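You operate a simulated robot arm through the tools that you are given. There is no shell and no other tool. Be economical: measure what you need, move in short steps, check, and stop when the job is done.

Carry out the task below with a simulated robot arm. There is one attempt and no reset: what you move stays moved.

JOB
Fit the sensor and set its gap as the yellow job card says.
Fine: tighten the cradle lever and the blue knob first, then the sensor screw.
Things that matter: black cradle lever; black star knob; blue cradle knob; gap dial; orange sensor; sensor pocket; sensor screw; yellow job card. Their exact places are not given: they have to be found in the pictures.

The check looks at the end state, three seconds after you hand in, the way a careful person would. Anything else that was tipped, shoved, dropped, spilled or broken makes it a failure.

ROBOT AND FRAMES
A 6-joint arm with a two-finger parallel gripper on a trunk, on a base that drives. Base frame: it is fixed to the floor where the robot stands at the start and does not move with it; the origin is under the middle of the robot, x ahead of it, y to its left, z up; the surface under the hand at the start is at about z = 0.84. Units: m, rad, N and s.
With the tool pointing down near the work surface it reaches from about 0.32 to 0.7 m from the robot's upright axis, wherever it stands. Its first joint turns from -2.897 to 2.897 rad. Places, roughly: black cradle lever [0.5, -0.1, 0.9]; blue cradle knob [0.6, 0.1, 0.9]; gap dial [0.6, -0.1, 0.9]; sensor pocket [0.6, 0, 0.9]; sensor screw [0.7, 0, 0.9]. Payload 4.1 kg.
The TCP is the grasp point between the finger pads, 0.023 m short of the fingertips. In the tool frame z runs along the fingers and y along their closing line. Largest opening 0.094 m; finger width 0.038, thickness 0.01; the body of the gripper, 0.054 by 0.096 m, starts 0.039 m behind the TCP.
Orientation is that of the tool frame in the base frame, as a unit quaternion [x, y, z, w]. With the fingers straight down and closing along the base's y, the tool's x points along the base's -x, its y along +y and its z along -z.

CONTROLS
- The arm moves only by the tool arm_command. Its argument "motion" is one flat list of numbers, 6 for each row, row after row: the shift along the tool's x, y, z in units of 150 mm (1.0 is 150 mm), then the turn, a rotation vector about the tool's x, y, z in units of 90 degrees (1.0 is 90 degrees). In form: [tx, ty, tz, wx, wy, wz, tx, ty, tz, wx, wy, wz, ...]. A call has 1 to 12 rows; each row is the pose to reach, as a shift and turn from the pose commanded when the call began, along the tool's axes at that moment. "jaw" is the closure, from 0 (fully open) to 1 (shut), set as the call begins (left out, the last holds). A call with a number of a shift or a turn outside -1 to 1 is refused whole. Rows are played at 5 a second. More than 0.05 m and 0.15 rad between two rows, or a gripper value outside its range, and nothing of the call is played. A pose out of reach is approached as far as the arm can. The call stops where the force on the tool passes 40 N (or 10 N more than at its start, if that is more) or the arm is blocked; 0.2 s more then pass. Each finger travels about 0.045 m/s and halts on what it meets, pressing with about 34 N; the grip force reading is that of the motor and also rises with nothing between the fingers. The clock runs only during rows and for 0.2 s after the last one: add rows that repeat a pose to give the fingers time. It gives the time, the measured TCP pose, the force on the tool (base axes), the opening and the grip force at its end, in the units of the frame above (readings bear some noise), with the torque about the TCP (base axes, N m) and any sound that the robot's microphone picked up.
- Cameras (640 x 400 px; columns grow to the right, rows downward): "scene" is now at [0.0199, 0.1477, 1.5641]; the picture's right is [-0.13, -0.99, 0.00], its down [-0.67, 0.09, -0.74] and it looks along [0.73, -0.10, -0.67] (base axes); focal length 268 px, centre (320, 200). "wrist" rides on the gripper at [0.087, 0.016, -0.074] in the tool frame; the picture's right is [-0.18, 0.98, 0.00], its down [-0.58, -0.11, -0.81] and it looks along [-0.79, -0.15, 0.59] (tool axes); focal length 243 px, centre (320, 200).
- grab_frame(camera): a new picture of that camera. The clock stands still meanwhile.
- slide_trunk(by): slides the trunk up (or, below 0, down) by that many m; the arm and the scene camera ride with it, the base frame stays. It gives what a move gives, with no picture.
- drive_base(legs): drives the robot by 1 to 6 legs, each [ahead, turn to the left] in m and rad, along the robot's own axes; the way and the turn of a leg run together, so that a leg with both is an arc; at most 1.5 m and 3.142 rad a leg. The arm and the cameras ride along, it lands a little off, and it stops where it bumps. It gives what a move gives.
- head_to(pan, tilt): turns the head with the scene camera to pan (to the left, within 2.705 rad either way) and tilt (down, from -0.506 to 1.204), counted from straight ahead of the robot. It gives what a move gives.
- point_at(camera, pixels): for up to 12 pixels [column, row] of the newest picture of that camera ("zoom" is the newest enlarged one), the place [x, y, z] in the base frame of the surface seen there, good to about 0.002 m. The clock stands still meanwhile.
- close_up(camera, box): a new picture of the part [left, top, right, bottom] of that camera's present view, enlarged. The clock stands still meanwhile.
- job_done(): hands the job in; it is judged then, once.

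Go step by step. Measure first, check grasps and placings, and put right what went wrong. The budget is 80 turns and 68 pictures, counting those below and the enlarged ones. Unless the task says otherwise, let go and move clear before handing in, and close with one line.

The tools are called after "Call:" by a JSON object that holds its "fn" and its "kwargs". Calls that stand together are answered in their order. arm_command: Moves the arm, as the interface text tells. Its arguments: {"type":"object","properties":{"motion":{"type":"array","items":{"type":"number"}},"jaw":{"type":"number"}},"required":["motion"]} The other tools are called the same way: slide_trunk (by) slides the trunk up or down; drive_base (legs) drives the base; head_to (pan, tilt) turns the head that bears the scene camera; grab_frame (camera) takes a picture; point_at (camera, pixels) gives the place of the surface under pixels of a picture; close_up (camera, box) takes an enlarged picture of a part of a camera's view; job_done () hands the job in.

At the start:

```text
clock: 0.0
position: [0.4087, 0.0478, 1.1821]
tool_rot: [-0.002, 1.0, 0.0, 0.0]
ft_force: [0.3, -0.2, -0.4]
ft_torque: [-0.03, -0.02, -0.02]
width: 0.0941
grip_force: 0.1
trunk travel left (down, up): [-0.525, 0.065]
robot x, y, heading: [0.0004, -0.0053, -0.004]
head pan, tilt: [-0.131, 0.738]
```

scene: 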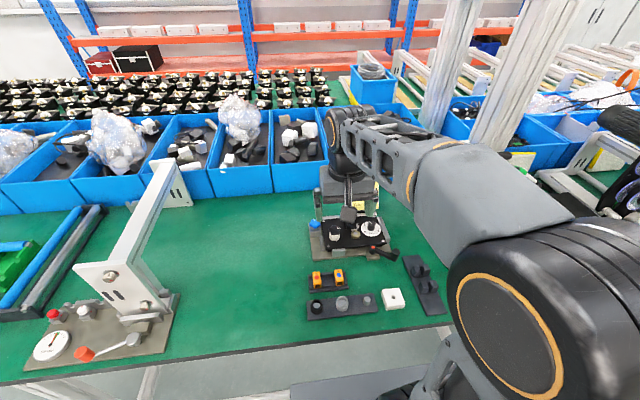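
wrist: 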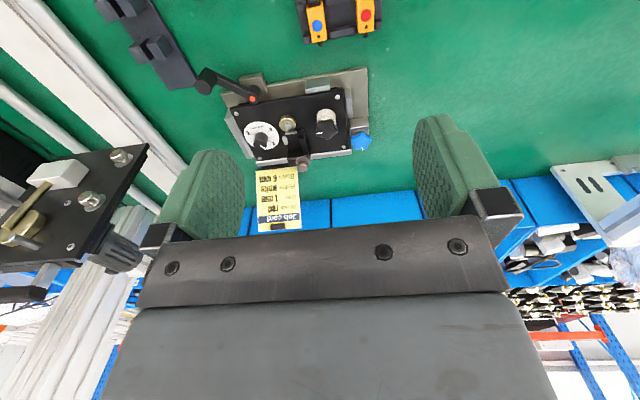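

The wrist view shows the fixture around (295,120), the job card at (278,198) and orange sensors at (318,22) and (366,15). I'll take enlarged views of these.

Call:
{"fn": "close_up", "kwargs": {"camera": "wrist", "box": [180, 60, 400, 240]}}

Call:
{"fn": "close_up", "kwargs": {"camera": "scene", "box": [290, 160, 450, 330]}}

```text
2.22 times, centred on (290, 150) of wrist
```

zoom: 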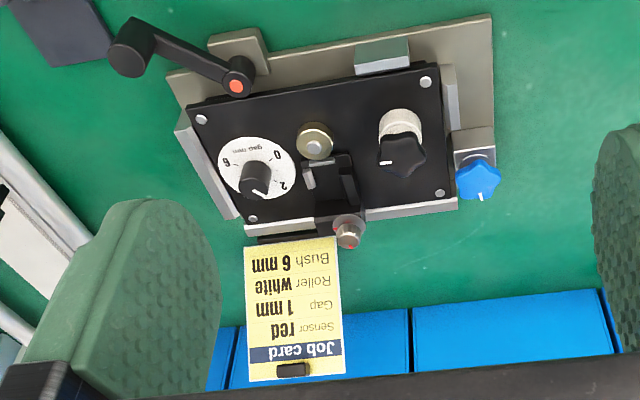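

```text
2.35 times, centred on (370, 245) of scene
```

zoom: 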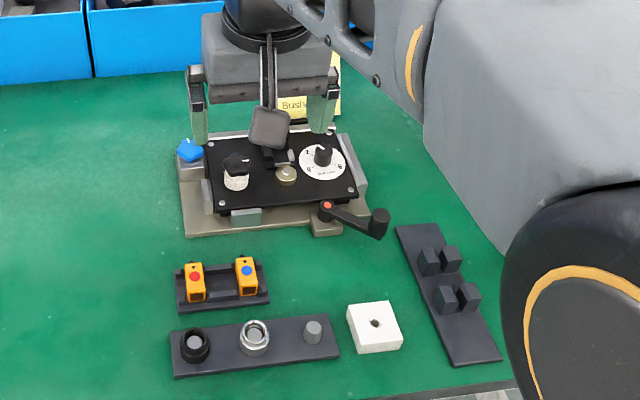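

The card reads sensor red, gap 1 mm. I'll measure the main parts in both pictures.

Call:
{"fn": "point_at", "kwargs": {"camera": "zoom", "pixels": [[195, 277], [246, 270], [326, 205], [380, 218], [323, 152], [287, 173], [190, 148], [236, 162], [375, 322], [180, 300], [215, 235], [270, 160]]}}

Call:
{"fn": "point_at", "kwargs": {"camera": "wrist", "pixels": [[252, 98], [205, 82], [262, 135], [289, 123], [362, 142], [326, 128], [297, 163], [287, 120], [305, 112], [300, 128], [318, 22], [366, 15]]}}

```text
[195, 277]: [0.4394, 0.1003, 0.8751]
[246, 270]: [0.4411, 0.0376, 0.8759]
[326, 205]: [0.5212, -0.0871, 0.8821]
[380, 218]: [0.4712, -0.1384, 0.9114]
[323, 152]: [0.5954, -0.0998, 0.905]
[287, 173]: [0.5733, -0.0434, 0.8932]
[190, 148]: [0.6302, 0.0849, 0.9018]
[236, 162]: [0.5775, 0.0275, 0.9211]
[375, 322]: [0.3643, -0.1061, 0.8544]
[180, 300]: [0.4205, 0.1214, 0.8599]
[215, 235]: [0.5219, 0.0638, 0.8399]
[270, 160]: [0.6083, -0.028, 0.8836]
```

```text
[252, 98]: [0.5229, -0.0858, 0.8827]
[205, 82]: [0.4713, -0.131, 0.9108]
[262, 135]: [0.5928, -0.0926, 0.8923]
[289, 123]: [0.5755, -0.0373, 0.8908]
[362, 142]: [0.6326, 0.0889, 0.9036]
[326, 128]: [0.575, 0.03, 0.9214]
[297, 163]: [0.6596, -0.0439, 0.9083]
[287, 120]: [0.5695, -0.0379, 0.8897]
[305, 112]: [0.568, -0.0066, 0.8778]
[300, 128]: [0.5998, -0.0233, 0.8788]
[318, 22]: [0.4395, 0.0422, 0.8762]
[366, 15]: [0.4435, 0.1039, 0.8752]
```

The pocket is near (0.61, -0.025) and the screw near (0.66, -0.044, 0.908). I'll bring the wrist camera closer to see the marks.

Call:
{"fn": "arm_command", "kwargs": {"motion": [0, -0.1, 0.32, 0, 0, 0, 0, -0.2, 0.64, 0, 0, 0, 0, -0.3, 0.95, 0, 0, 0], "jaw": 0}}

Call:
{"fn": "grab_frame", "kwargs": {"camera": "wrist"}}

Call:
{"fn": "close_up", "kwargs": {"camera": "scene", "box": [290, 200, 410, 275]}}

```text
refused: row 1 steps farther than a row can; nothing moved
```

```text
63 pictures are left
```

wrist: 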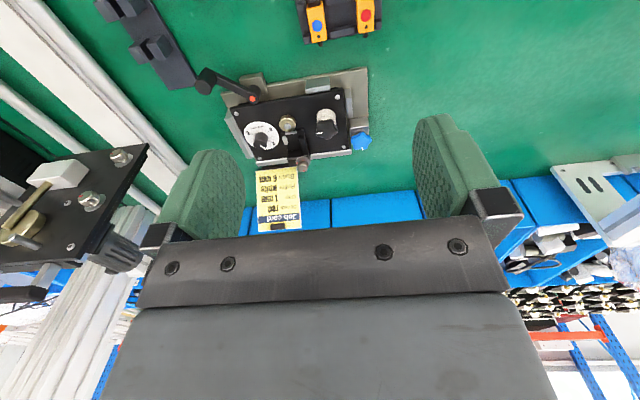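

```text
5.33 times, centred on (350, 238) of scene
```

zoom: 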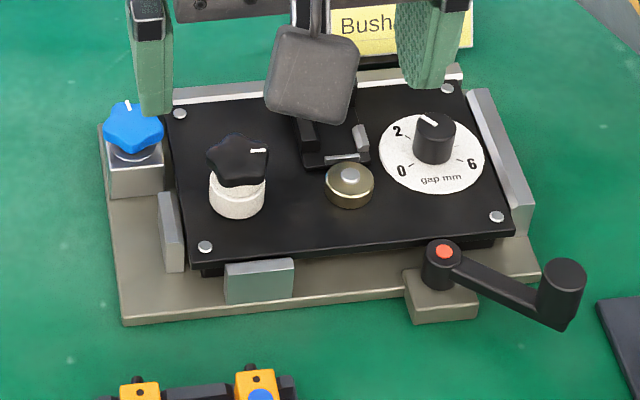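

The step was a hair too long, so I'll use four rows.

Call:
{"fn": "arm_command", "kwargs": {"motion": [0, -0.08, 0.25, 0, 0, 0, 0, -0.16, 0.5, 0, 0, 0, 0, -0.24, 0.75, 0, 0, 0, 0, -0.32, 0.98, 0, 0, 0, 0, -0.32, 0.98, 0, 0, 0], "jaw": 0}}

Call:
{"fn": "grab_frame", "kwargs": {"camera": "wrist"}}

```text
clock: 1.2
position: [0.4103, 0.0004, 1.036]
tool_rot: [-0.001, 1.0, 0.0, 0.0]
ft_force: [0.7, -0.2, 0.0]
ft_torque: [-0.01, 0.02, 0.0]
width: 0.094
grip_force: 0.1
trunk travel left (down, up): [-0.525, 0.065]
robot x, y, heading: [-0.0005, -0.0076, 0.001]
head pan, tilt: [-0.131, 0.738]
```

```text
61 pictures are left
```

wrist: 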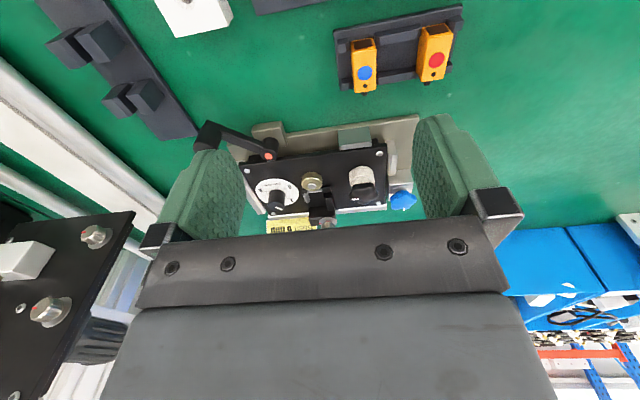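

The fixture now shows at (310,185) and the sensors at (365,65) and (435,55). I'll enlarge both.

Call:
{"fn": "close_up", "kwargs": {"camera": "wrist", "box": [220, 120, 420, 240]}}

Call:
{"fn": "close_up", "kwargs": {"camera": "wrist", "box": [320, 0, 480, 110]}}

Call:
{"fn": "close_up", "kwargs": {"camera": "scene", "box": [290, 200, 410, 275]}}

```text
3.20 times, centred on (320, 180) of wrist
```

zoom: 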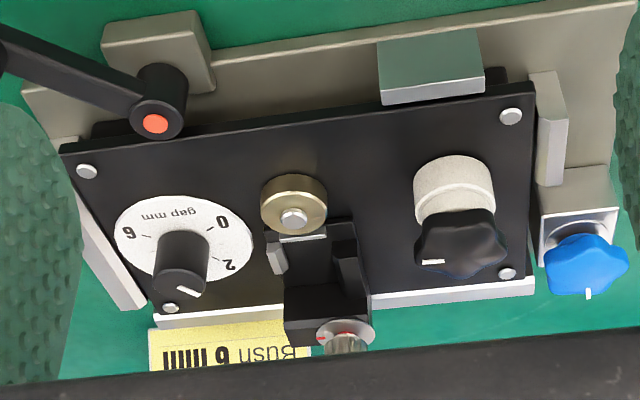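

```text
3.64 times, centred on (400, 55) of wrist
```

zoom: 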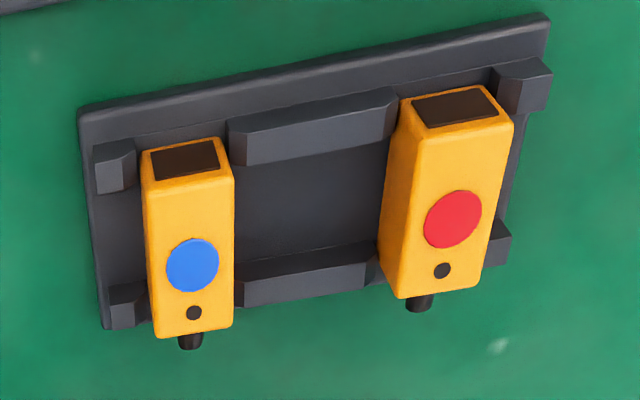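

```text
5.33 times, centred on (350, 238) of scene
```

zoom: 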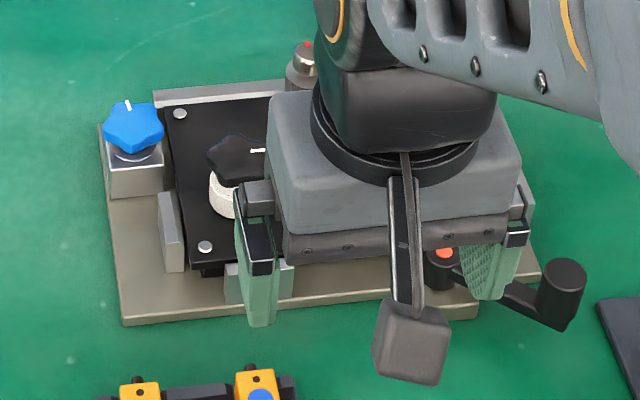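

The red sensor is at (435,55), its window toward the robot and its stub away from it, and the pocket seems to want the same heading. I'll tilt the tool so the wrist camera looks straight down on the fixture.

Call:
{"fn": "arm_command", "kwargs": {"motion": [-0.15, -0.05, -0.067, 0, 0.083, 0, -0.3, -0.1, -0.133, 0, 0.167, 0, -0.45, -0.15, -0.2, 0, 0.25, 0, -0.6, -0.2, -0.267, 0, 0.333, 0, -0.75, -0.25, -0.333, 0, 0.417, 0, -0.9, -0.3, -0.4, 0, 0.5, 0, -0.9, -0.3, -0.4, 0, 0.5, 0]}}

Call:
{"fn": "grab_frame", "kwargs": {"camera": "wrist"}}

```text
clock: 2.8
position: [0.5167, -0.0435, 1.0752]
tool_rot: [-0.002, 0.924, -0.001, -0.382]
ft_force: [-0.4, -0.6, 0.3]
ft_torque: [0.0, 0.03, 0.0]
width: 0.0941
grip_force: 0.1
out of reach, approached as far as the arm can: row 6, 7
trunk travel left (down, up): [-0.525, 0.065]
robot x, y, heading: [-0.001, -0.0066, -0.0]
head pan, tilt: [-0.131, 0.738]
```

```text
57 pictures are left
```

wrist: 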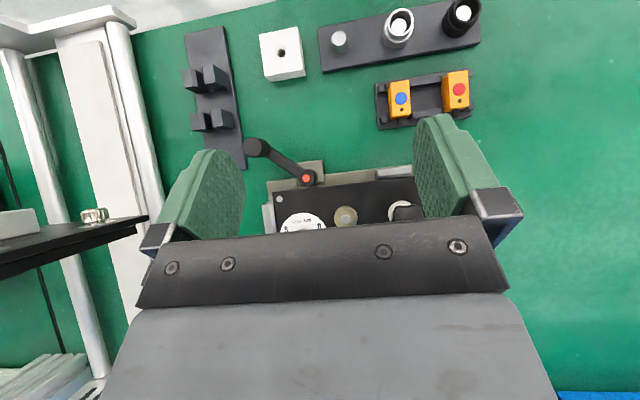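

The gripper hides the fixture at this tilt, so I'll reduce it by about 25° and rise a little.

Call:
{"fn": "arm_command", "kwargs": {"motion": [0, 0, -0.1, 0, -0.08, 0, 0, 0, -0.2, 0, -0.16, 0, 0, 0, -0.3, 0, -0.24, 0, 0, 0, -0.3, 0, -0.3, 0, 0, 0, -0.3, 0, -0.3, 0]}}

Call:
{"fn": "close_up", "kwargs": {"camera": "wrist", "box": [200, 50, 440, 210]}}

```text
clock: 4.0
position: [0.5508, -0.0435, 1.1066]
tool_rot: [-0.002, 0.988, 0.0, -0.155]
ft_force: [0.0, -0.7, 0.6]
ft_torque: [-0.01, -0.01, -0.01]
width: 0.0939
grip_force: 0.1
trunk travel left (down, up): [-0.525, 0.065]
robot x, y, heading: [0.0027, -0.0094, 0.001]
head pan, tilt: [-0.131, 0.738]
```

```text
2.50 times, centred on (320, 130) of wrist
```

zoom: 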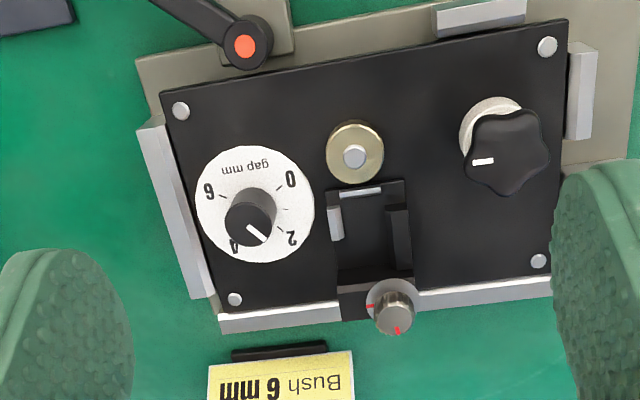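

This view shows everything: the dial reads about 2, the screw's red marks are 90° apart, and the pocket is empty at (370,235). I'll measure the geometry.

Call:
{"fn": "point_at", "kwargs": {"camera": "zoom", "pixels": [[180, 110], [547, 47], [235, 300], [538, 262], [398, 301], [397, 331], [370, 305], [250, 222], [267, 244], [247, 227], [353, 157], [246, 46]]}}

Call:
{"fn": "point_at", "kwargs": {"camera": "zoom", "pixels": [[360, 192], [336, 222], [336, 207], [336, 240], [393, 208], [400, 240], [370, 225], [365, 255], [375, 285], [350, 300], [279, 189], [281, 231]]}}

Call:
{"fn": "close_up", "kwargs": {"camera": "wrist", "box": [260, 110, 380, 190]}}

```text
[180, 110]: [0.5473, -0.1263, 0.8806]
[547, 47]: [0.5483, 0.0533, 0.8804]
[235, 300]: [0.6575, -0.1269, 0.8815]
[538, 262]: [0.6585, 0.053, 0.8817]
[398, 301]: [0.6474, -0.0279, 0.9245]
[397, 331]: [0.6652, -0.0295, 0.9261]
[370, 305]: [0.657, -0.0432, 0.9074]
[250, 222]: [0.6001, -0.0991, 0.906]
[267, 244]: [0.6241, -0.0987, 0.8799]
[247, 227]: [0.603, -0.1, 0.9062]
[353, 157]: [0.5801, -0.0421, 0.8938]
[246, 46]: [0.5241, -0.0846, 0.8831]
```

```text
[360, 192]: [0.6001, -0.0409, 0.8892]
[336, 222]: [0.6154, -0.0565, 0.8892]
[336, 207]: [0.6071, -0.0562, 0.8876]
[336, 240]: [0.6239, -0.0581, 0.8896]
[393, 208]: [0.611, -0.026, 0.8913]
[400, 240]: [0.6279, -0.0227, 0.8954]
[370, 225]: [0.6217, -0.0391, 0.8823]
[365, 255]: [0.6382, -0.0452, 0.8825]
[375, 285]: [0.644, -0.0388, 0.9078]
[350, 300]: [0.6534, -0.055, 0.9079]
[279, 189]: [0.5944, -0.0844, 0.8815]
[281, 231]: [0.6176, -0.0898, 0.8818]
```

```text
5.00 times, centred on (320, 150) of wrist
```

zoom: 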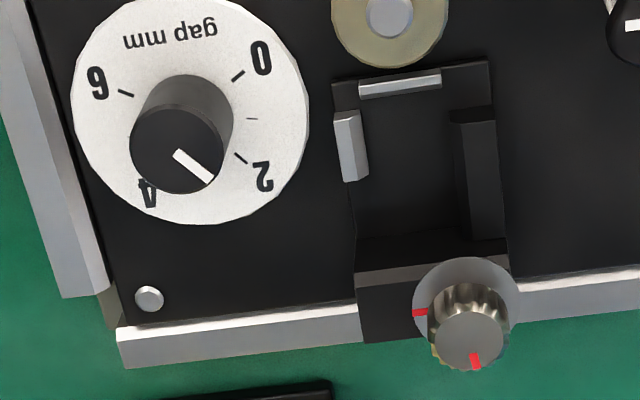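

The fixture is square to the base axes. I'll look at the sensors in the same view and measure their size.

Call:
{"fn": "close_up", "kwargs": {"camera": "wrist", "box": [330, 0, 450, 80]}}

Call:
{"fn": "close_up", "kwargs": {"camera": "scene", "box": [300, 255, 380, 305]}}

```text
5.00 times, centred on (390, 40) of wrist
```

zoom: 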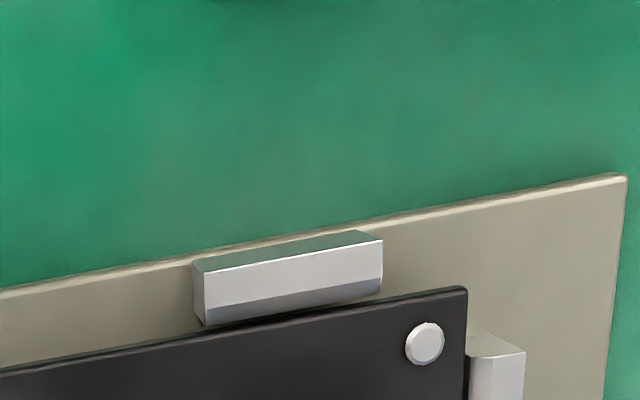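

```text
8.00 times, centred on (340, 280) of scene
```

zoom: 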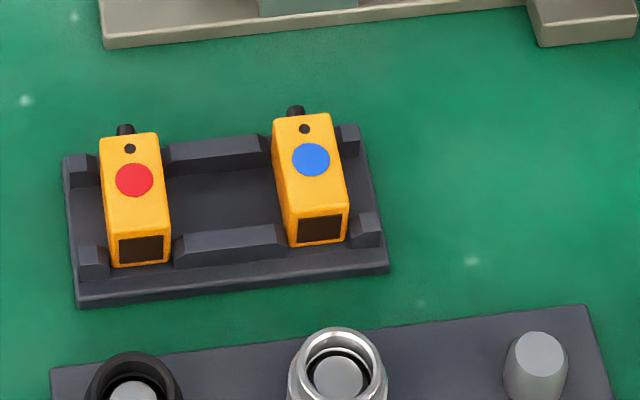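

The red sensor is clear at (133,190) in this view; I'll measure its edges.

Call:
{"fn": "point_at", "kwargs": {"camera": "zoom", "pixels": [[103, 140], [156, 136], [108, 233], [166, 229], [110, 240], [168, 235], [115, 262], [167, 257], [132, 180], [124, 130], [220, 190], [50, 230]]}}

```text
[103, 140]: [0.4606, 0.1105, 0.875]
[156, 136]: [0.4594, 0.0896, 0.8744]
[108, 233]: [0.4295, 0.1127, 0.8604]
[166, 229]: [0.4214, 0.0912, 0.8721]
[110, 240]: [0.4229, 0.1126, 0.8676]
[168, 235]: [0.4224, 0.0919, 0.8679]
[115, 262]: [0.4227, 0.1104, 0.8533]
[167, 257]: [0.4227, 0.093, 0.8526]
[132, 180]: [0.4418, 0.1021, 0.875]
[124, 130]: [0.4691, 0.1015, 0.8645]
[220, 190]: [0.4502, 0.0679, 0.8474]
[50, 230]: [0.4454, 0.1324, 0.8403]
```

The sensor is about 38.5 × 21 × 27 mm, centred at (0.442, 0.1015). Next I'll measure the pocket closely.

Call:
{"fn": "close_up", "kwargs": {"camera": "wrist", "box": [315, 115, 375, 190]}}

Call:
{"fn": "close_up", "kwargs": {"camera": "scene", "box": [300, 195, 400, 265]}}

```text
5.33 times, centred on (345, 152) of wrist
```

zoom: 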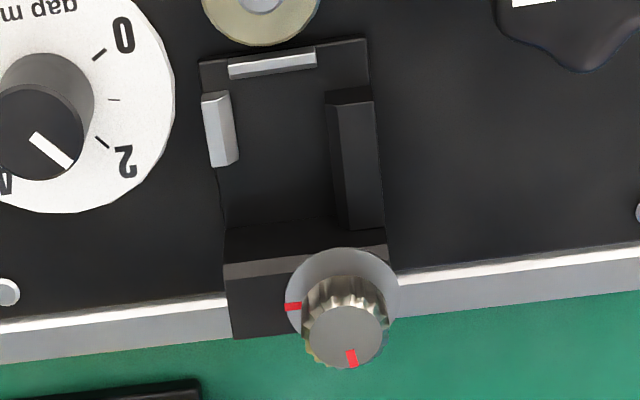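

```text
5.71 times, centred on (350, 230) of scene
```

zoom: 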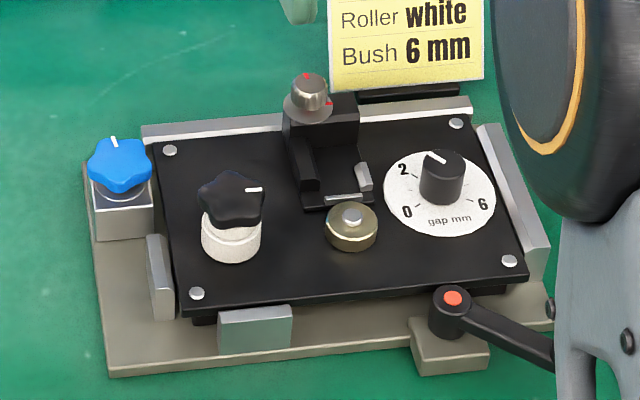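

The scene camera now sees into the pocket at (330,165). I'll measure its faces, the dial and the screw.

Call:
{"fn": "point_at", "kwargs": {"camera": "zoom", "pixels": [[330, 185], [330, 160], [330, 140], [330, 125], [345, 105], [318, 175], [312, 175], [359, 178], [364, 178], [345, 198], [345, 204], [304, 150]]}}

Call:
{"fn": "point_at", "kwargs": {"camera": "zoom", "pixels": [[308, 82], [298, 106], [328, 104], [290, 96], [330, 84], [442, 155], [425, 155], [445, 163], [403, 183], [412, 206], [467, 205], [428, 154]]}}

Call:
{"fn": "close_up", "kwargs": {"camera": "scene", "box": [340, 200, 380, 240]}}

```text
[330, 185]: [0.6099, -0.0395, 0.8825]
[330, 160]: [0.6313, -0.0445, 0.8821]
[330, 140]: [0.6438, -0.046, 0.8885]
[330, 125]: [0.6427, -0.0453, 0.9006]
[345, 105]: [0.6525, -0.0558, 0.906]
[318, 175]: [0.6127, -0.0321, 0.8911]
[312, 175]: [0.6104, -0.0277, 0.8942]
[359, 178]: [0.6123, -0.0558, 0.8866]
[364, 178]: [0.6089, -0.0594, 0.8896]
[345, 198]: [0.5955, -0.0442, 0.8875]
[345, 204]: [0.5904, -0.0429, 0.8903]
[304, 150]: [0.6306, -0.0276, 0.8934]
```

```text
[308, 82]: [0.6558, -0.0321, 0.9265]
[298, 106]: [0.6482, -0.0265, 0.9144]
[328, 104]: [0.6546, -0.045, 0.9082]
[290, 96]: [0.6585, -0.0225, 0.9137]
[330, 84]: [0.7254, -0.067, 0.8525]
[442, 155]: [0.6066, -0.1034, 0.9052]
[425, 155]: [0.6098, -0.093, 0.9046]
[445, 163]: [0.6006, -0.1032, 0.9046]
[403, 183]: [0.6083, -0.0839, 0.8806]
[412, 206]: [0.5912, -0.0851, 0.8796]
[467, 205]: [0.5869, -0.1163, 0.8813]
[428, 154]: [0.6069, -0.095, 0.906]
```

```text
10.00 times, centred on (360, 220) of scene
```

zoom: 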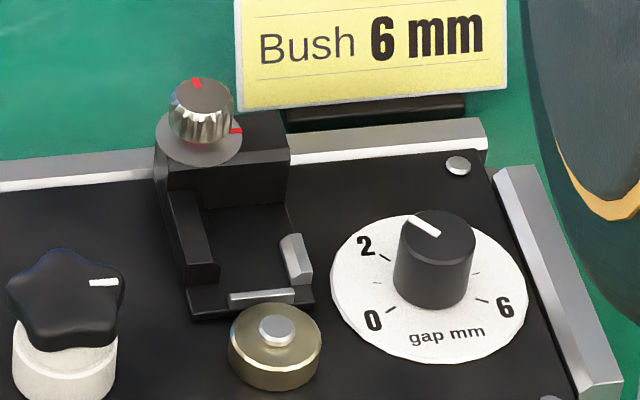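

The rear block looks solid, and the sensor's stub might meet it. I'll zoom in more on the pocket and the stub.

Call:
{"fn": "close_up", "kwargs": {"camera": "scene", "box": [352, 205, 376, 233]}}

Call:
{"fn": "point_at", "kwargs": {"camera": "zoom", "pixels": [[250, 120], [320, 120], [390, 120], [250, 160], [320, 160], [390, 160], [250, 190], [320, 190], [390, 190], [320, 210], [320, 230], [320, 290]]}}

Call:
{"fn": "close_up", "kwargs": {"camera": "scene", "box": [308, 266, 328, 292]}}

```text
14.29 times, centred on (364, 219) of scene
```

zoom: 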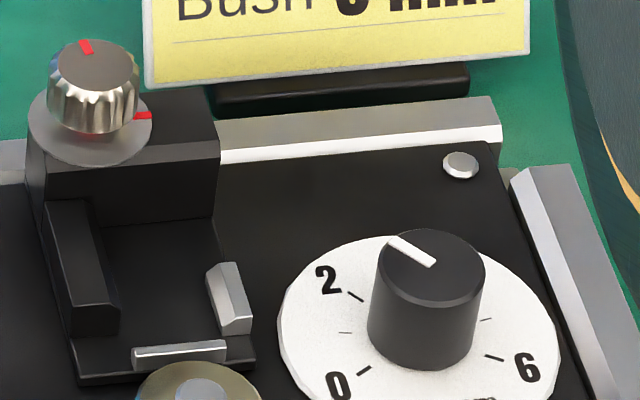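

```text
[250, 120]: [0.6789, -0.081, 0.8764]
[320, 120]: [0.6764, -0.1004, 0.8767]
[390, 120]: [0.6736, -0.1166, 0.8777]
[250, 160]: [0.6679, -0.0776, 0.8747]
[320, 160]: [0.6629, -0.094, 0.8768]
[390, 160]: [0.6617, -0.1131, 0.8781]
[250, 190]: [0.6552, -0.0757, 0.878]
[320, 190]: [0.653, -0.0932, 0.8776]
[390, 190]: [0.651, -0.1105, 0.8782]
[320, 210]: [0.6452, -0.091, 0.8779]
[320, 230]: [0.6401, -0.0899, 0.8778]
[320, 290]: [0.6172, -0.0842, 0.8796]
```

```text
15.38 times, centred on (318, 279) of scene
```

zoom: 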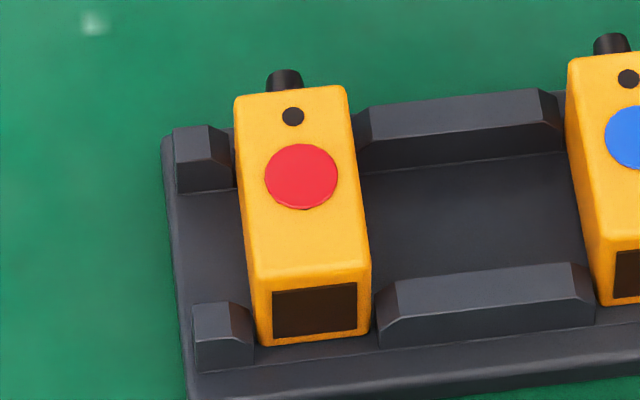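

I need exact pocket limits and the stub length. I'll measure the stub here, then zoom on the pocket again.

Call:
{"fn": "point_at", "kwargs": {"camera": "zoom", "pixels": [[285, 72], [285, 78], [285, 88], [290, 95], [238, 100], [345, 92], [250, 270], [368, 262], [262, 340], [366, 330], [300, 275], [315, 310]]}}

Call:
{"fn": "close_up", "kwargs": {"camera": "scene", "box": [350, 208, 370, 233]}}

```text
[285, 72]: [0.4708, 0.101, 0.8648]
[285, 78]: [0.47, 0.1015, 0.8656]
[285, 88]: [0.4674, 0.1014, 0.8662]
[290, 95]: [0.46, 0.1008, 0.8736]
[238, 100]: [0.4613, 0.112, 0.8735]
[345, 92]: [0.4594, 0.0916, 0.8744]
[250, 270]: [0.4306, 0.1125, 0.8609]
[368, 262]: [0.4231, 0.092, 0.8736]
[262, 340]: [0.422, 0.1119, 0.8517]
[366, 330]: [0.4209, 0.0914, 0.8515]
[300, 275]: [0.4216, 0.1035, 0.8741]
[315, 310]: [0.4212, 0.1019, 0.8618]
```

```text
16.00 times, centred on (360, 220) of scene
```

zoom: 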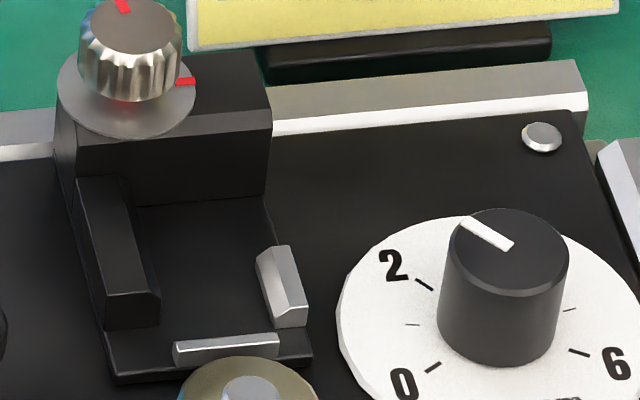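

Call:
{"fn": "point_at", "kwargs": {"camera": "zoom", "pixels": [[220, 195], [220, 208], [220, 230], [220, 330], [225, 340], [225, 355], [150, 280], [120, 300], [130, 310], [262, 280], [285, 315], [280, 290]]}}

Call:
{"fn": "point_at", "kwargs": {"camera": "zoom", "pixels": [[165, 195], [190, 165], [160, 150], [240, 150], [240, 185], [200, 140], [260, 140], [240, 115], [130, 25], [260, 365], [150, 365], [125, 290]]}}

```text
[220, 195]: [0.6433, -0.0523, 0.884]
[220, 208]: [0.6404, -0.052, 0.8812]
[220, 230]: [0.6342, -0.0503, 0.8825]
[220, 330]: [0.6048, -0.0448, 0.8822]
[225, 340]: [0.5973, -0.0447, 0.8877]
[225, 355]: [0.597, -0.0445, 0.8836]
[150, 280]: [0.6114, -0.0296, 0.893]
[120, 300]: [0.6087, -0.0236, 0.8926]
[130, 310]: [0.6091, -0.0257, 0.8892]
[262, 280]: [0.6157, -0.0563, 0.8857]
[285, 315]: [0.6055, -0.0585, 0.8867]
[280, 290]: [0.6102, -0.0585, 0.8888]
```

```text
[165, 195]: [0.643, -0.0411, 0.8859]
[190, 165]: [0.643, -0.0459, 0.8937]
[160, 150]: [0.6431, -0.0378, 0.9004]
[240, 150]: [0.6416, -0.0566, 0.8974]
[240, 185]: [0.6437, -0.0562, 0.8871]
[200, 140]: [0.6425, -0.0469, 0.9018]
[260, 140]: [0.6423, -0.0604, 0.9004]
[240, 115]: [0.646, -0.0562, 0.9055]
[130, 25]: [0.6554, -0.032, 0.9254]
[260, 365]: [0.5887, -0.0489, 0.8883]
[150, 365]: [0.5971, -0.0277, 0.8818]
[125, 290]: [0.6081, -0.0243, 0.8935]
```

The rear block face is solid at x = 0.643 and the front lip is at about x = 0.600, so I'll settle the sensor's heading once it is in hand. The cradle comes first, so I'll look at the lever end.

Call:
{"fn": "close_up", "kwargs": {"camera": "wrist", "box": [200, 0, 320, 80]}}

Call:
{"fn": "close_up", "kwargs": {"camera": "scene", "box": [360, 230, 420, 280]}}

```text
5.00 times, centred on (260, 40) of wrist
```

zoom: 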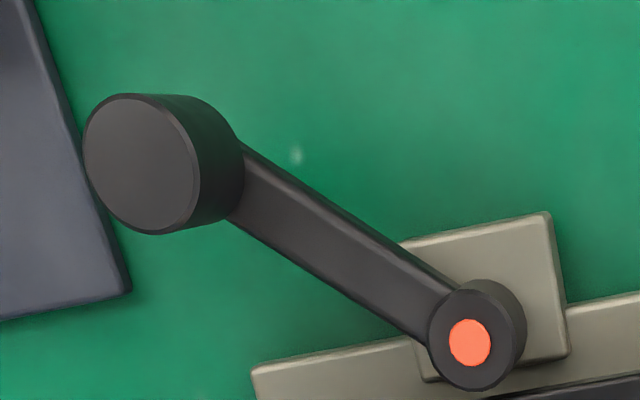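

```text
8.00 times, centred on (390, 255) of scene
```

zoom: 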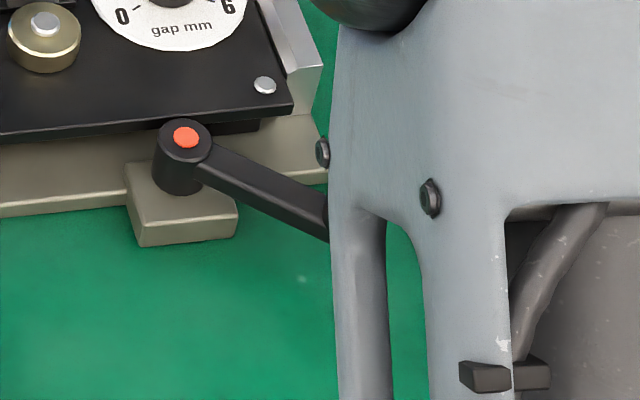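

The scene view of the lever knob is blocked, so I'll repeat the wrist zoom and measure the knob there.

Call:
{"fn": "close_up", "kwargs": {"camera": "wrist", "box": [200, 0, 320, 80]}}

Call:
{"fn": "point_at", "kwargs": {"camera": "zoom", "pixels": [[90, 160], [195, 165], [140, 98], [150, 230], [140, 165], [240, 175], [320, 240], [300, 200], [270, 230], [470, 343], [20, 200], [520, 230]]}}

```text
5.00 times, centred on (260, 40) of wrist
```

zoom: 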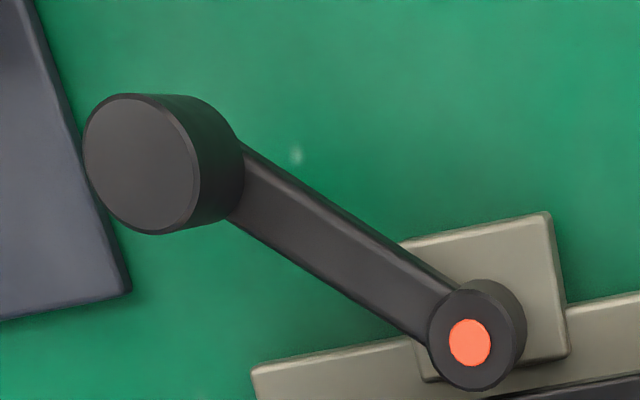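

```text
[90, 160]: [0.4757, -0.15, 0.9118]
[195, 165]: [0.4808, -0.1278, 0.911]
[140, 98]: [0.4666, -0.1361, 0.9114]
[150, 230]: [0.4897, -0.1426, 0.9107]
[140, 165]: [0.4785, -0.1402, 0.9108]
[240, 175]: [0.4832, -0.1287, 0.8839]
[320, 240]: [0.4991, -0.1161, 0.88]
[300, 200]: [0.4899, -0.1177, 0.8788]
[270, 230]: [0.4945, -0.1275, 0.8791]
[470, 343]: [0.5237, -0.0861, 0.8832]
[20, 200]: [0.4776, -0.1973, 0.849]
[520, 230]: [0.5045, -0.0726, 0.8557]
```

The lever knob is centred at (0.478, -0.139) with its top at 0.911, and the pivot is at (0.524, -0.086). I'll straighten the tool and go above the knob with a partial opening.

Call:
{"fn": "arm_command", "kwargs": {"motion": [0.041, -0.127, 0.19, 0, -0.04, 0, 0.082, -0.255, 0.38, 0, -0.08, 0, 0.123, -0.382, 0.573, 0, -0.12, 0, 0.164, -0.51, 0.764, 0, -0.16, 0, 0.205, -0.637, 0.955, 0, -0.198, 0, 0.205, -0.637, 0.955, 0, -0.198, 0], "jaw": 0.45}}

Call:
{"fn": "grab_frame", "kwargs": {"camera": "scene"}}

```text
clock: 5.4
position: [0.4769, -0.1401, 0.9817]
tool_rot: [-0.002, 1.0, 0.001, 0.0]
ft_force: [0.5, 0.3, -0.1]
ft_torque: [0.02, 0.03, -0.01]
width: 0.0516
grip_force: 0.2
trunk travel left (down, up): [-0.525, 0.065]
robot x, y, heading: [0.005, -0.0058, 0.001]
head pan, tilt: [-0.131, 0.738]
```

```text
43 pictures are left
```

scene: 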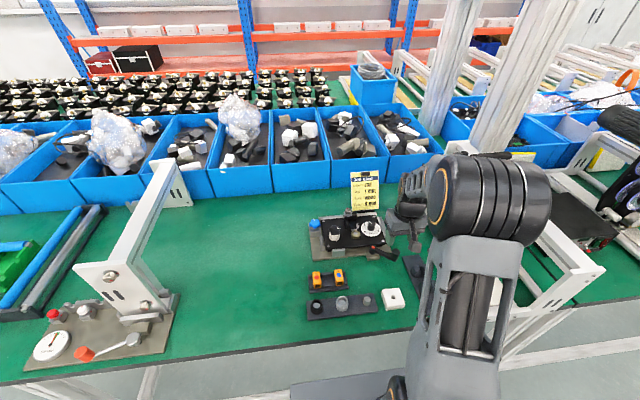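

The tool is over the lever knob. I'll go down 70 mm, then close.

Call:
{"fn": "arm_command", "kwargs": {"motion": [0, 0, 0.24, 0, 0, 0, 0, 0, 0.47, 0, 0, 0, 0, 0, 0.47, 0, 0, 0]}}

Call:
{"fn": "arm_command", "kwargs": {"motion": [0, 0, 0, 0, 0, 0, 0, 0, 0, 0, 0, 0, 0, 0, 0, 0, 0, 0, 0, 0, 0, 0, 0, 0], "jaw": 1}}

```text
clock: 6.2
position: [0.4755, -0.1399, 0.9092]
tool_rot: [-0.002, 1.0, 0.001, -0.002]
ft_force: [0.6, 0.5, 0.0]
ft_torque: [0.01, 0.03, 0.01]
width: 0.0519
grip_force: 0.1
trunk travel left (down, up): [-0.525, 0.065]
robot x, y, heading: [-0.0007, -0.0093, -0.001]
head pan, tilt: [-0.131, 0.738]
```

```text
clock: 7.2
position: [0.4756, -0.1401, 0.909]
tool_rot: [-0.002, 1.0, 0.0, -0.002]
ft_force: [-3.7, -4.7, -1.3]
ft_torque: [-0.62, 0.09, -0.01]
width: 0.0234
grip_force: 44.9
trunk travel left (down, up): [-0.525, 0.065]
robot x, y, heading: [0.0013, -0.0046, 0.004]
head pan, tilt: [-0.131, 0.738]
```

The knob is held at a width of 23 mm. I'll swing it clockwise through 50°, turning the tool with the lever.

Call:
{"fn": "arm_command", "kwargs": {"motion": [0.03, 0.028, 0, 0, 0, 0.056, 0.057, 0.059, 0, 0, 0, 0.111, 0.081, 0.092, 0, 0, 0, 0.167, 0.102, 0.126, 0, 0, 0, 0.222, 0.12, 0.163, 0, 0, 0, 0.278, 0.135, 0.201, 0, 0, 0, 0.333, 0.147, 0.24, 0, 0, 0, 0.389, 0.155, 0.28, 0, 0, 0, 0.444, 0.16, 0.32, 0, 0, 0, 0.5, 0.161, 0.361, 0, 0, 0, 0.556]}}

```text
clock: 9.4
position: [0.453, -0.0856, 0.9089]
tool_rot: [0.423, 0.906, 0.0, -0.001]
ft_force: [-3.4, 6.4, -9.3]
ft_torque: [0.64, -0.24, 0.42]
width: 0.0233
grip_force: 45.0
trunk travel left (down, up): [-0.525, 0.065]
robot x, y, heading: [-0.0004, -0.0086, 0.001]
head pan, tilt: [-0.131, 0.738]
```

The lever follows freely with about 10 N of force. The arc is the same in the turned tool frame, so I'll continue in smaller chunks to feel for the stop.

Call:
{"fn": "arm_command", "kwargs": {"motion": [0.03, 0.028, 0, 0, 0, 0.056, 0.057, 0.059, 0, 0, 0, 0.111, 0.081, 0.092, 0, 0, 0, 0.167, 0.102, 0.126, 0, 0, 0, 0.222, 0.12, 0.163, 0, 0, 0, 0.278, 0.135, 0.201, 0, 0, 0, 0.333, 0.147, 0.24, 0, 0, 0, 0.389, 0.155, 0.28, 0, 0, 0, 0.444]}}

Call:
{"fn": "grab_frame", "kwargs": {"camera": "scene"}}

```text
clock: 11.2
position: [0.4644, -0.0482, 0.9093]
tool_rot: [0.704, 0.71, -0.004, -0.003]
ft_force: [-10.6, -19.9, 8.5]
ft_torque: [-1.05, -0.27, -0.16]
width: 0.0231
grip_force: 44.5
trunk travel left (down, up): [-0.525, 0.065]
robot x, y, heading: [0.0003, -0.0093, -0.012]
head pan, tilt: [-0.131, 0.738]
stopped in row 8: the force on the tool passed its limit at 44 N (the readings are from after the stop); the commanded pose is now the measured one
```

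```text
42 pictures are left
```

scene: 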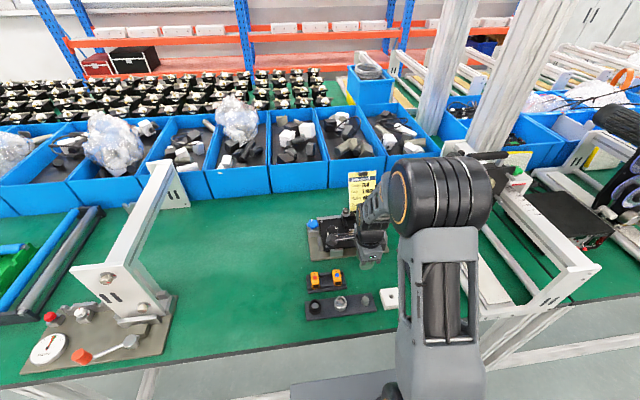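

The lever stopped at about 82° with 44 N, so it is tight. I'll open the fingers and rise.

Call:
{"fn": "arm_command", "kwargs": {"motion": [0, 0, 0, 0, 0, 0, 0, 0, 0, 0, 0, 0, 0, 0, 0, 0, 0, 0, 0, 0, -0.25, 0, 0, 0, 0, 0, -0.55, 0, 0, 0, 0, 0, -0.85, 0, 0, 0, 0, 0, -0.85, 0, 0, 0], "jaw": 0.45}}

Call:
{"fn": "grab_frame", "kwargs": {"camera": "wrist"}}

Call:
{"fn": "close_up", "kwargs": {"camera": "scene", "box": [290, 195, 410, 275]}}

```text
clock: 12.8
position: [0.4672, -0.0432, 1.0346]
tool_rot: [0.703, 0.712, -0.004, -0.003]
ft_force: [-0.7, 0.9, 0.0]
ft_torque: [0.02, -0.03, 0.05]
width: 0.0518
grip_force: 0.0
trunk travel left (down, up): [-0.525, 0.065]
robot x, y, heading: [-0.0046, -0.0047, -0.012]
head pan, tilt: [-0.131, 0.738]
```

```text
41 pictures are left
```

wrist: 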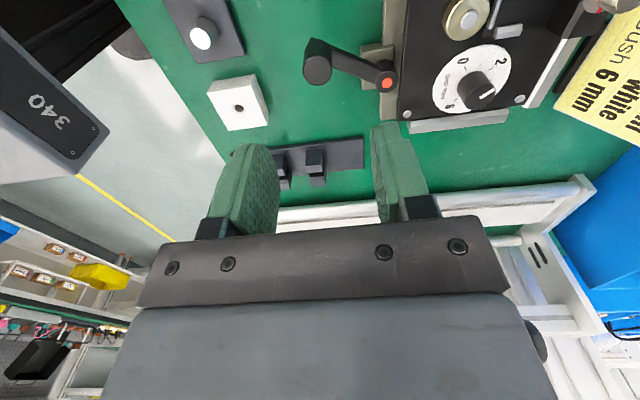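

```text
5.00 times, centred on (350, 235) of scene
```

zoom: 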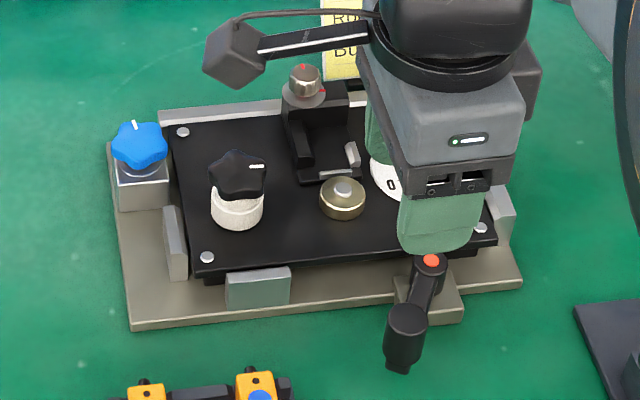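

The lever has swung to the front. I'll measure its end and pivot to check that it stayed.

Call:
{"fn": "point_at", "kwargs": {"camera": "zoom", "pixels": [[405, 316], [431, 260], [425, 290], [139, 140], [122, 140], [160, 138], [207, 257], [183, 132], [325, 180], [302, 76], [139, 125], [135, 180]]}}

Call:
{"fn": "close_up", "kwargs": {"camera": "scene", "box": [308, 213, 328, 233]}}

```text
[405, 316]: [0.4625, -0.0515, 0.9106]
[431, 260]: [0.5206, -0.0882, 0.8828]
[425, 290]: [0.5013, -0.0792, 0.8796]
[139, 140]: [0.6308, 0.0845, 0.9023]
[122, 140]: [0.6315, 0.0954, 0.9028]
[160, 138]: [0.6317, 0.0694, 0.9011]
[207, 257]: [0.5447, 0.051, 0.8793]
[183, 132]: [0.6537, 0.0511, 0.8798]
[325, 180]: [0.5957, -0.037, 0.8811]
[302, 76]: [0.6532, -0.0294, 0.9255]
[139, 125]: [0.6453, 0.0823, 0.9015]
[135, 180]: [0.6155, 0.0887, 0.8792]
```

```text
16.00 times, centred on (318, 223) of scene
```

zoom: 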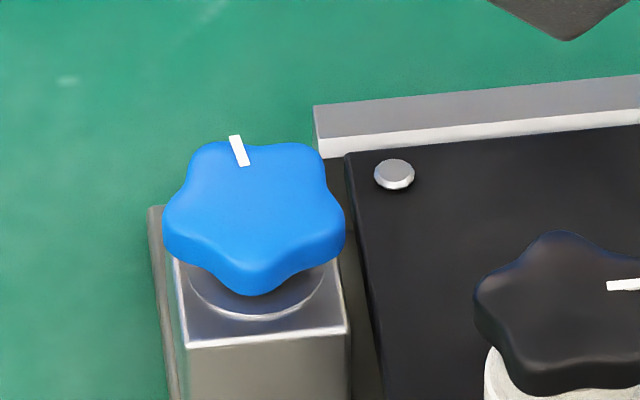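

The lever moved from 229° to 147° and held. The blue knob is at about (0.6315, 0.0835) with its mark toward +x, so I'll move over it while unwinding the tool, ready for a clockwise turn.

Call:
{"fn": "arm_command", "kwargs": {"motion": [0.067, 0.067, 0, 0, 0, -0.089, 0.133, 0.133, 0, 0, 0, -0.178, 0.2, 0.2, 0, 0, 0, -0.267, 0.267, 0.267, 0, 0, 0, -0.356, 0.333, 0.333, 0, 0, 0, -0.444, 0.4, 0.4, 0, 0, 0, -0.533, 0.467, 0.467, 0, 0, 0, -0.622, 0.533, 0.533, 0, 0, 0, -0.711, 0.6, 0.6, 0, 0, 0, -0.8, 0.6, 0.6, 0, 0, 0, -0.8]}}

```text
clock: 15.0
position: [0.5567, 0.0471, 1.0339]
tool_rot: [0.149, 0.989, -0.002, -0.005]
ft_force: [0.0, 0.1, -0.1]
ft_torque: [-0.01, 0.01, 0.01]
width: 0.0516
grip_force: 0.0
trunk travel left (down, up): [-0.525, 0.065]
robot x, y, heading: [-0.0013, -0.0106, -0.007]
head pan, tilt: [-0.131, 0.738]
```

I'll continue to above the blue knob with the rest of the unwinding turn.

Call:
{"fn": "arm_command", "kwargs": {"motion": [-0.045, 0.042, 0.05, 0, 0, -0.089, -0.09, 0.084, 0.1, 0, 0, -0.178, -0.136, 0.126, 0.15, 0, 0, -0.267, -0.181, 0.168, 0.2, 0, 0, -0.356, -0.226, 0.211, 0.25, 0, 0, -0.444, -0.271, 0.253, 0.3, 0, 0, -0.533, -0.317, 0.295, 0.35, 0, 0, -0.622, -0.362, 0.337, 0.4, 0, 0, -0.711, -0.407, 0.379, 0.45, 0, 0, -0.8, -0.407, 0.379, 0.45, 0, 0, -0.8]}}

Call:
{"fn": "grab_frame", "kwargs": {"camera": "wrist"}}

Call:
{"fn": "close_up", "kwargs": {"camera": "scene", "box": [290, 195, 410, 275]}}

```text
clock: 17.2
position: [0.6305, 0.0833, 0.9662]
tool_rot: [-0.46, 0.888, 0.002, -0.005]
ft_force: [0.7, -0.3, -0.3]
ft_torque: [0.02, 0.01, 0.01]
width: 0.0517
grip_force: 0.1
trunk travel left (down, up): [-0.525, 0.065]
robot x, y, heading: [0.0001, -0.0056, -0.008]
head pan, tilt: [-0.131, 0.738]
```

```text
38 pictures are left
```

wrist: 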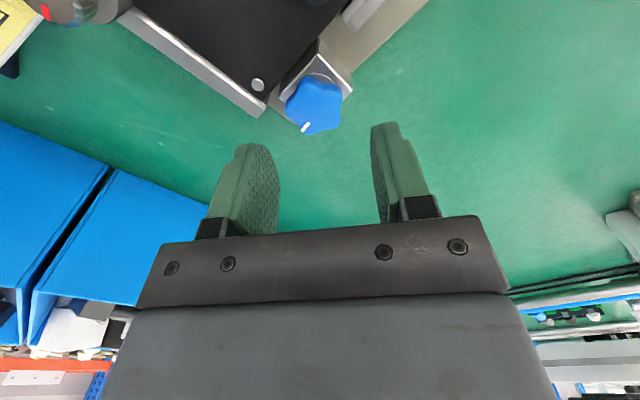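

```text
5.00 times, centred on (350, 235) of scene
```

zoom: 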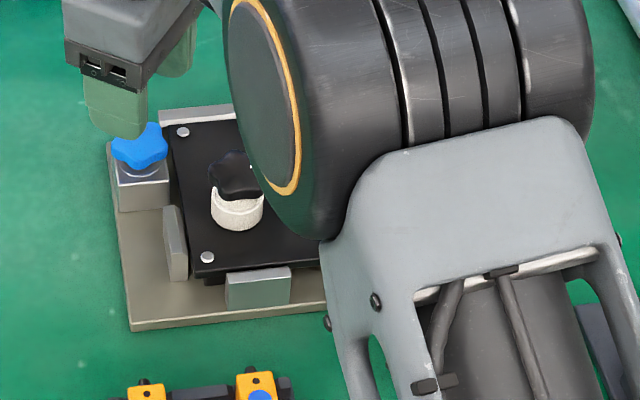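

I'll check the knob's position in this wrist picture before descending.

Call:
{"fn": "point_at", "kwargs": {"camera": "wrist", "pixels": [[314, 103], [304, 128], [336, 115], [328, 82], [298, 90], [290, 108], [340, 95], [258, 84], [316, 132]]}}

Call:
{"fn": "point_at", "kwargs": {"camera": "zoom", "pixels": [[140, 140], [112, 145], [165, 145], [145, 160], [182, 132], [207, 257]]}}

```text
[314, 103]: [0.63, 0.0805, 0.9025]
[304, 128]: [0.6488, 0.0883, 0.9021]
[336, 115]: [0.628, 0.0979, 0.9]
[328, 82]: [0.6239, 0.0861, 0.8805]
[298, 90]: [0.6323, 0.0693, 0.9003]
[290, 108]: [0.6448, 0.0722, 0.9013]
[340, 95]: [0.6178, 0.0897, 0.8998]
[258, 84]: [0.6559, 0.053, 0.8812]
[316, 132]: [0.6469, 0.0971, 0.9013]
```

```text
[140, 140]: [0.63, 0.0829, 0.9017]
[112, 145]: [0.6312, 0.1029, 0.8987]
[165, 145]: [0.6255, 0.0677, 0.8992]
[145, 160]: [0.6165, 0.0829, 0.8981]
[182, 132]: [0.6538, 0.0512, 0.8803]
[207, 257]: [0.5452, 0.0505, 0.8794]
```

The knob centre is near (0.634, 0.085). I'll correct by 4 mm, descend so the tips reach 0.888, and close.

Call:
{"fn": "arm_command", "kwargs": {"motion": [-0.023, -0.012, 0, 0, 0, 0, -0.023, -0.012, 0.18, 0, 0, 0, -0.023, -0.012, 0.365, 0, 0, 0, -0.023, -0.012, 0.365, 0, 0, 0]}}

Call:
{"fn": "arm_command", "kwargs": {"motion": [0, 0, 0, 0, 0, 0, 0, 0, 0, 0, 0, 0, 0, 0, 0, 0, 0, 0, 0, 0, 0, 0, 0, 0], "jaw": 1}}

```text
clock: 18.2
position: [0.6354, 0.0866, 0.9118]
tool_rot: [-0.459, 0.889, 0.001, -0.005]
ft_force: [0.3, -0.1, -0.5]
ft_torque: [0.01, 0.02, 0.0]
width: 0.0518
grip_force: 0.1
trunk travel left (down, up): [-0.525, 0.065]
robot x, y, heading: [0.0014, -0.0078, -0.002]
head pan, tilt: [-0.131, 0.738]
```

```text
clock: 19.2
position: [0.6365, 0.0835, 0.9111]
tool_rot: [-0.459, 0.888, 0.001, -0.004]
ft_force: [6.0, -3.7, -0.4]
ft_torque: [-0.15, -0.26, 0.01]
width: 0.0359
grip_force: 45.0
trunk travel left (down, up): [-0.525, 0.065]
robot x, y, heading: [-0.0021, -0.0054, -0.009]
head pan, tilt: [-0.131, 0.738]
```

The grip is at 36 mm across the lobes. I'll turn clockwise and watch the torque.

Call:
{"fn": "arm_command", "kwargs": {"motion": [0, 0, 0, 0, 0, 0.089, 0, 0, 0, 0, 0, 0.178, 0, 0, 0, 0, 0, 0.267, 0, 0, 0, 0, 0, 0.356, 0, 0, 0, 0, 0, 0.444, 0, 0, 0, 0, 0, 0.533, 0, 0, 0, 0, 0, 0.622]}}

Call:
{"fn": "close_up", "kwargs": {"camera": "scene", "box": [290, 195, 350, 245]}}

```text
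clock: 20.8
position: [0.6357, 0.0841, 0.909]
tool_rot: [0.012, 1.0, -0.001, -0.006]
ft_force: [20.7, -0.4, -7.1]
ft_torque: [0.17, -0.39, 0.0]
width: 0.0359
grip_force: 45.3
trunk travel left (down, up): [-0.525, 0.065]
robot x, y, heading: [0.0009, -0.0068, -0.006]
head pan, tilt: [-0.131, 0.738]
```

```text
8.00 times, centred on (320, 220) of scene
```

zoom: 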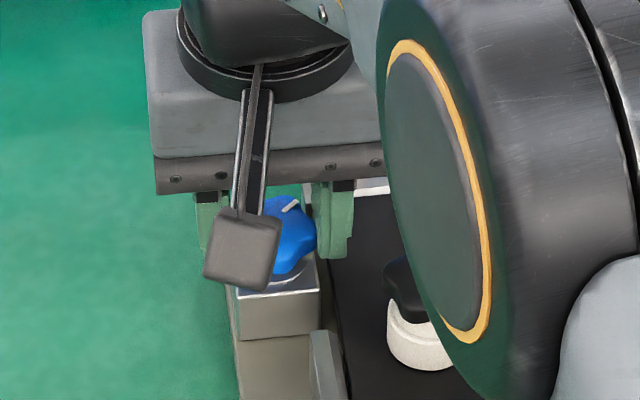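

The mark has turned about 56° along with the tool. I'll continue in small steps until it stops.

Call:
{"fn": "arm_command", "kwargs": {"motion": [0, 0, 0, 0, 0, 0.07, 0, 0, 0, 0, 0, 0.14, 0, 0, 0, 0, 0, 0.21, 0, 0, 0, 0, 0, 0.28, 0, 0, 0, 0, 0, 0.35, 0, 0, 0, 0, 0, 0.42]}}

Call:
{"fn": "close_up", "kwargs": {"camera": "wrist", "box": [200, 20, 460, 240]}}

```text
clock: 22.2
position: [0.6369, 0.0853, 0.9098]
tool_rot: [0.335, 0.942, -0.003, -0.005]
ft_force: [21.3, 4.1, -13.6]
ft_torque: [0.57, -0.06, 0.05]
width: 0.0359
grip_force: 44.5
trunk travel left (down, up): [-0.525, 0.065]
robot x, y, heading: [0.0016, -0.0051, -0.005]
head pan, tilt: [-0.131, 0.738]
```

```text
1.82 times, centred on (330, 130) of wrist
```

zoom: 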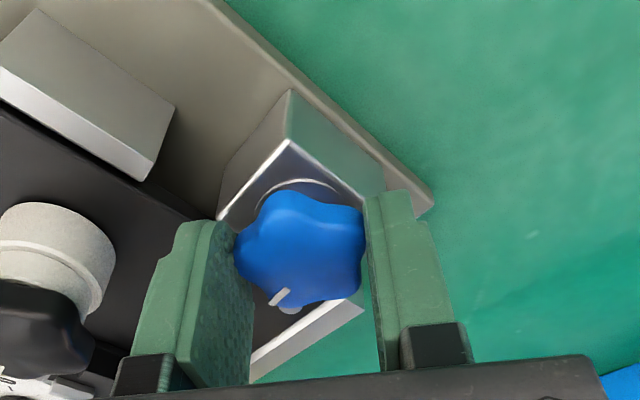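

The knob turns with the tool, 94° so far, with no torque yet. I'll keep turning.

Call:
{"fn": "arm_command", "kwargs": {"motion": [0, 0, 0, 0, 0, 0.08, 0, 0, 0, 0, 0, 0.16, 0, 0, 0, 0, 0, 0.24, 0, 0, 0, 0, 0, 0.32, 0, 0, 0, 0, 0, 0.4, 0, 0, 0, 0, 0, 0.48, 0, 0, 0, 0, 0, 0.56]}}

Call:
{"fn": "close_up", "kwargs": {"camera": "wrist", "box": [200, 20, 460, 240]}}

```text
clock: 23.8
position: [0.6362, 0.0837, 0.911]
tool_rot: [0.705, 0.709, -0.003, -0.001]
ft_force: [22.1, 4.1, -4.7]
ft_torque: [0.14, -0.75, 0.68]
width: 0.0361
grip_force: 45.0
trunk travel left (down, up): [-0.525, 0.065]
robot x, y, heading: [-0.0001, -0.0085, -0.011]
head pan, tilt: [-0.131, 0.738]
```

```text
1.82 times, centred on (330, 130) of wrist
```

zoom: 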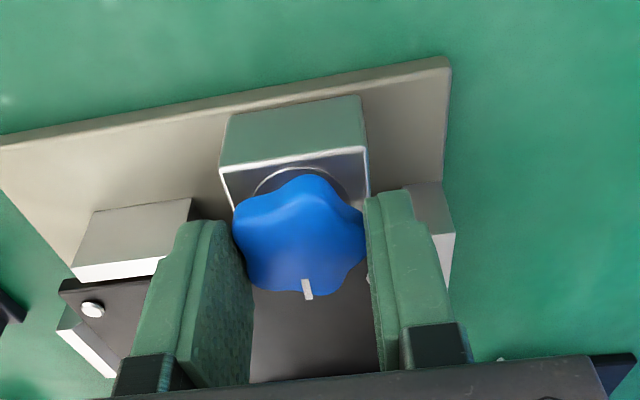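

The knob now slips in the fingers with 0.7 N m of torque and its mark points to -y, so it is tight. I'll release and rise.

Call:
{"fn": "arm_command", "kwargs": {"motion": [0, 0, 0, 0, 0, 0, 0, 0, 0, 0, 0, 0, 0, 0, -0.2, 0, 0, 0, 0, 0, -0.5, 0, 0, 0, 0, 0, -0.8, 0, 0, 0, 0, 0, -0.8, 0, 0, 0], "jaw": 0.42}}

Call:
{"fn": "close_up", "kwargs": {"camera": "wrist", "box": [200, 20, 460, 240]}}

```text
clock: 25.2
position: [0.6359, 0.0862, 1.0321]
tool_rot: [0.704, 0.71, -0.004, -0.003]
ft_force: [-0.2, 0.3, 0.4]
ft_torque: [-0.01, 0.0, 0.01]
width: 0.0544
grip_force: 0.1
trunk travel left (down, up): [-0.525, 0.065]
robot x, y, heading: [0.0005, -0.0045, -0.005]
head pan, tilt: [-0.131, 0.738]
```

```text
1.82 times, centred on (330, 130) of wrist
```

zoom: 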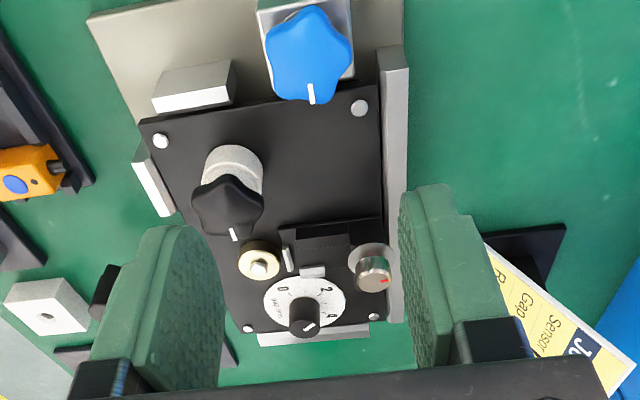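

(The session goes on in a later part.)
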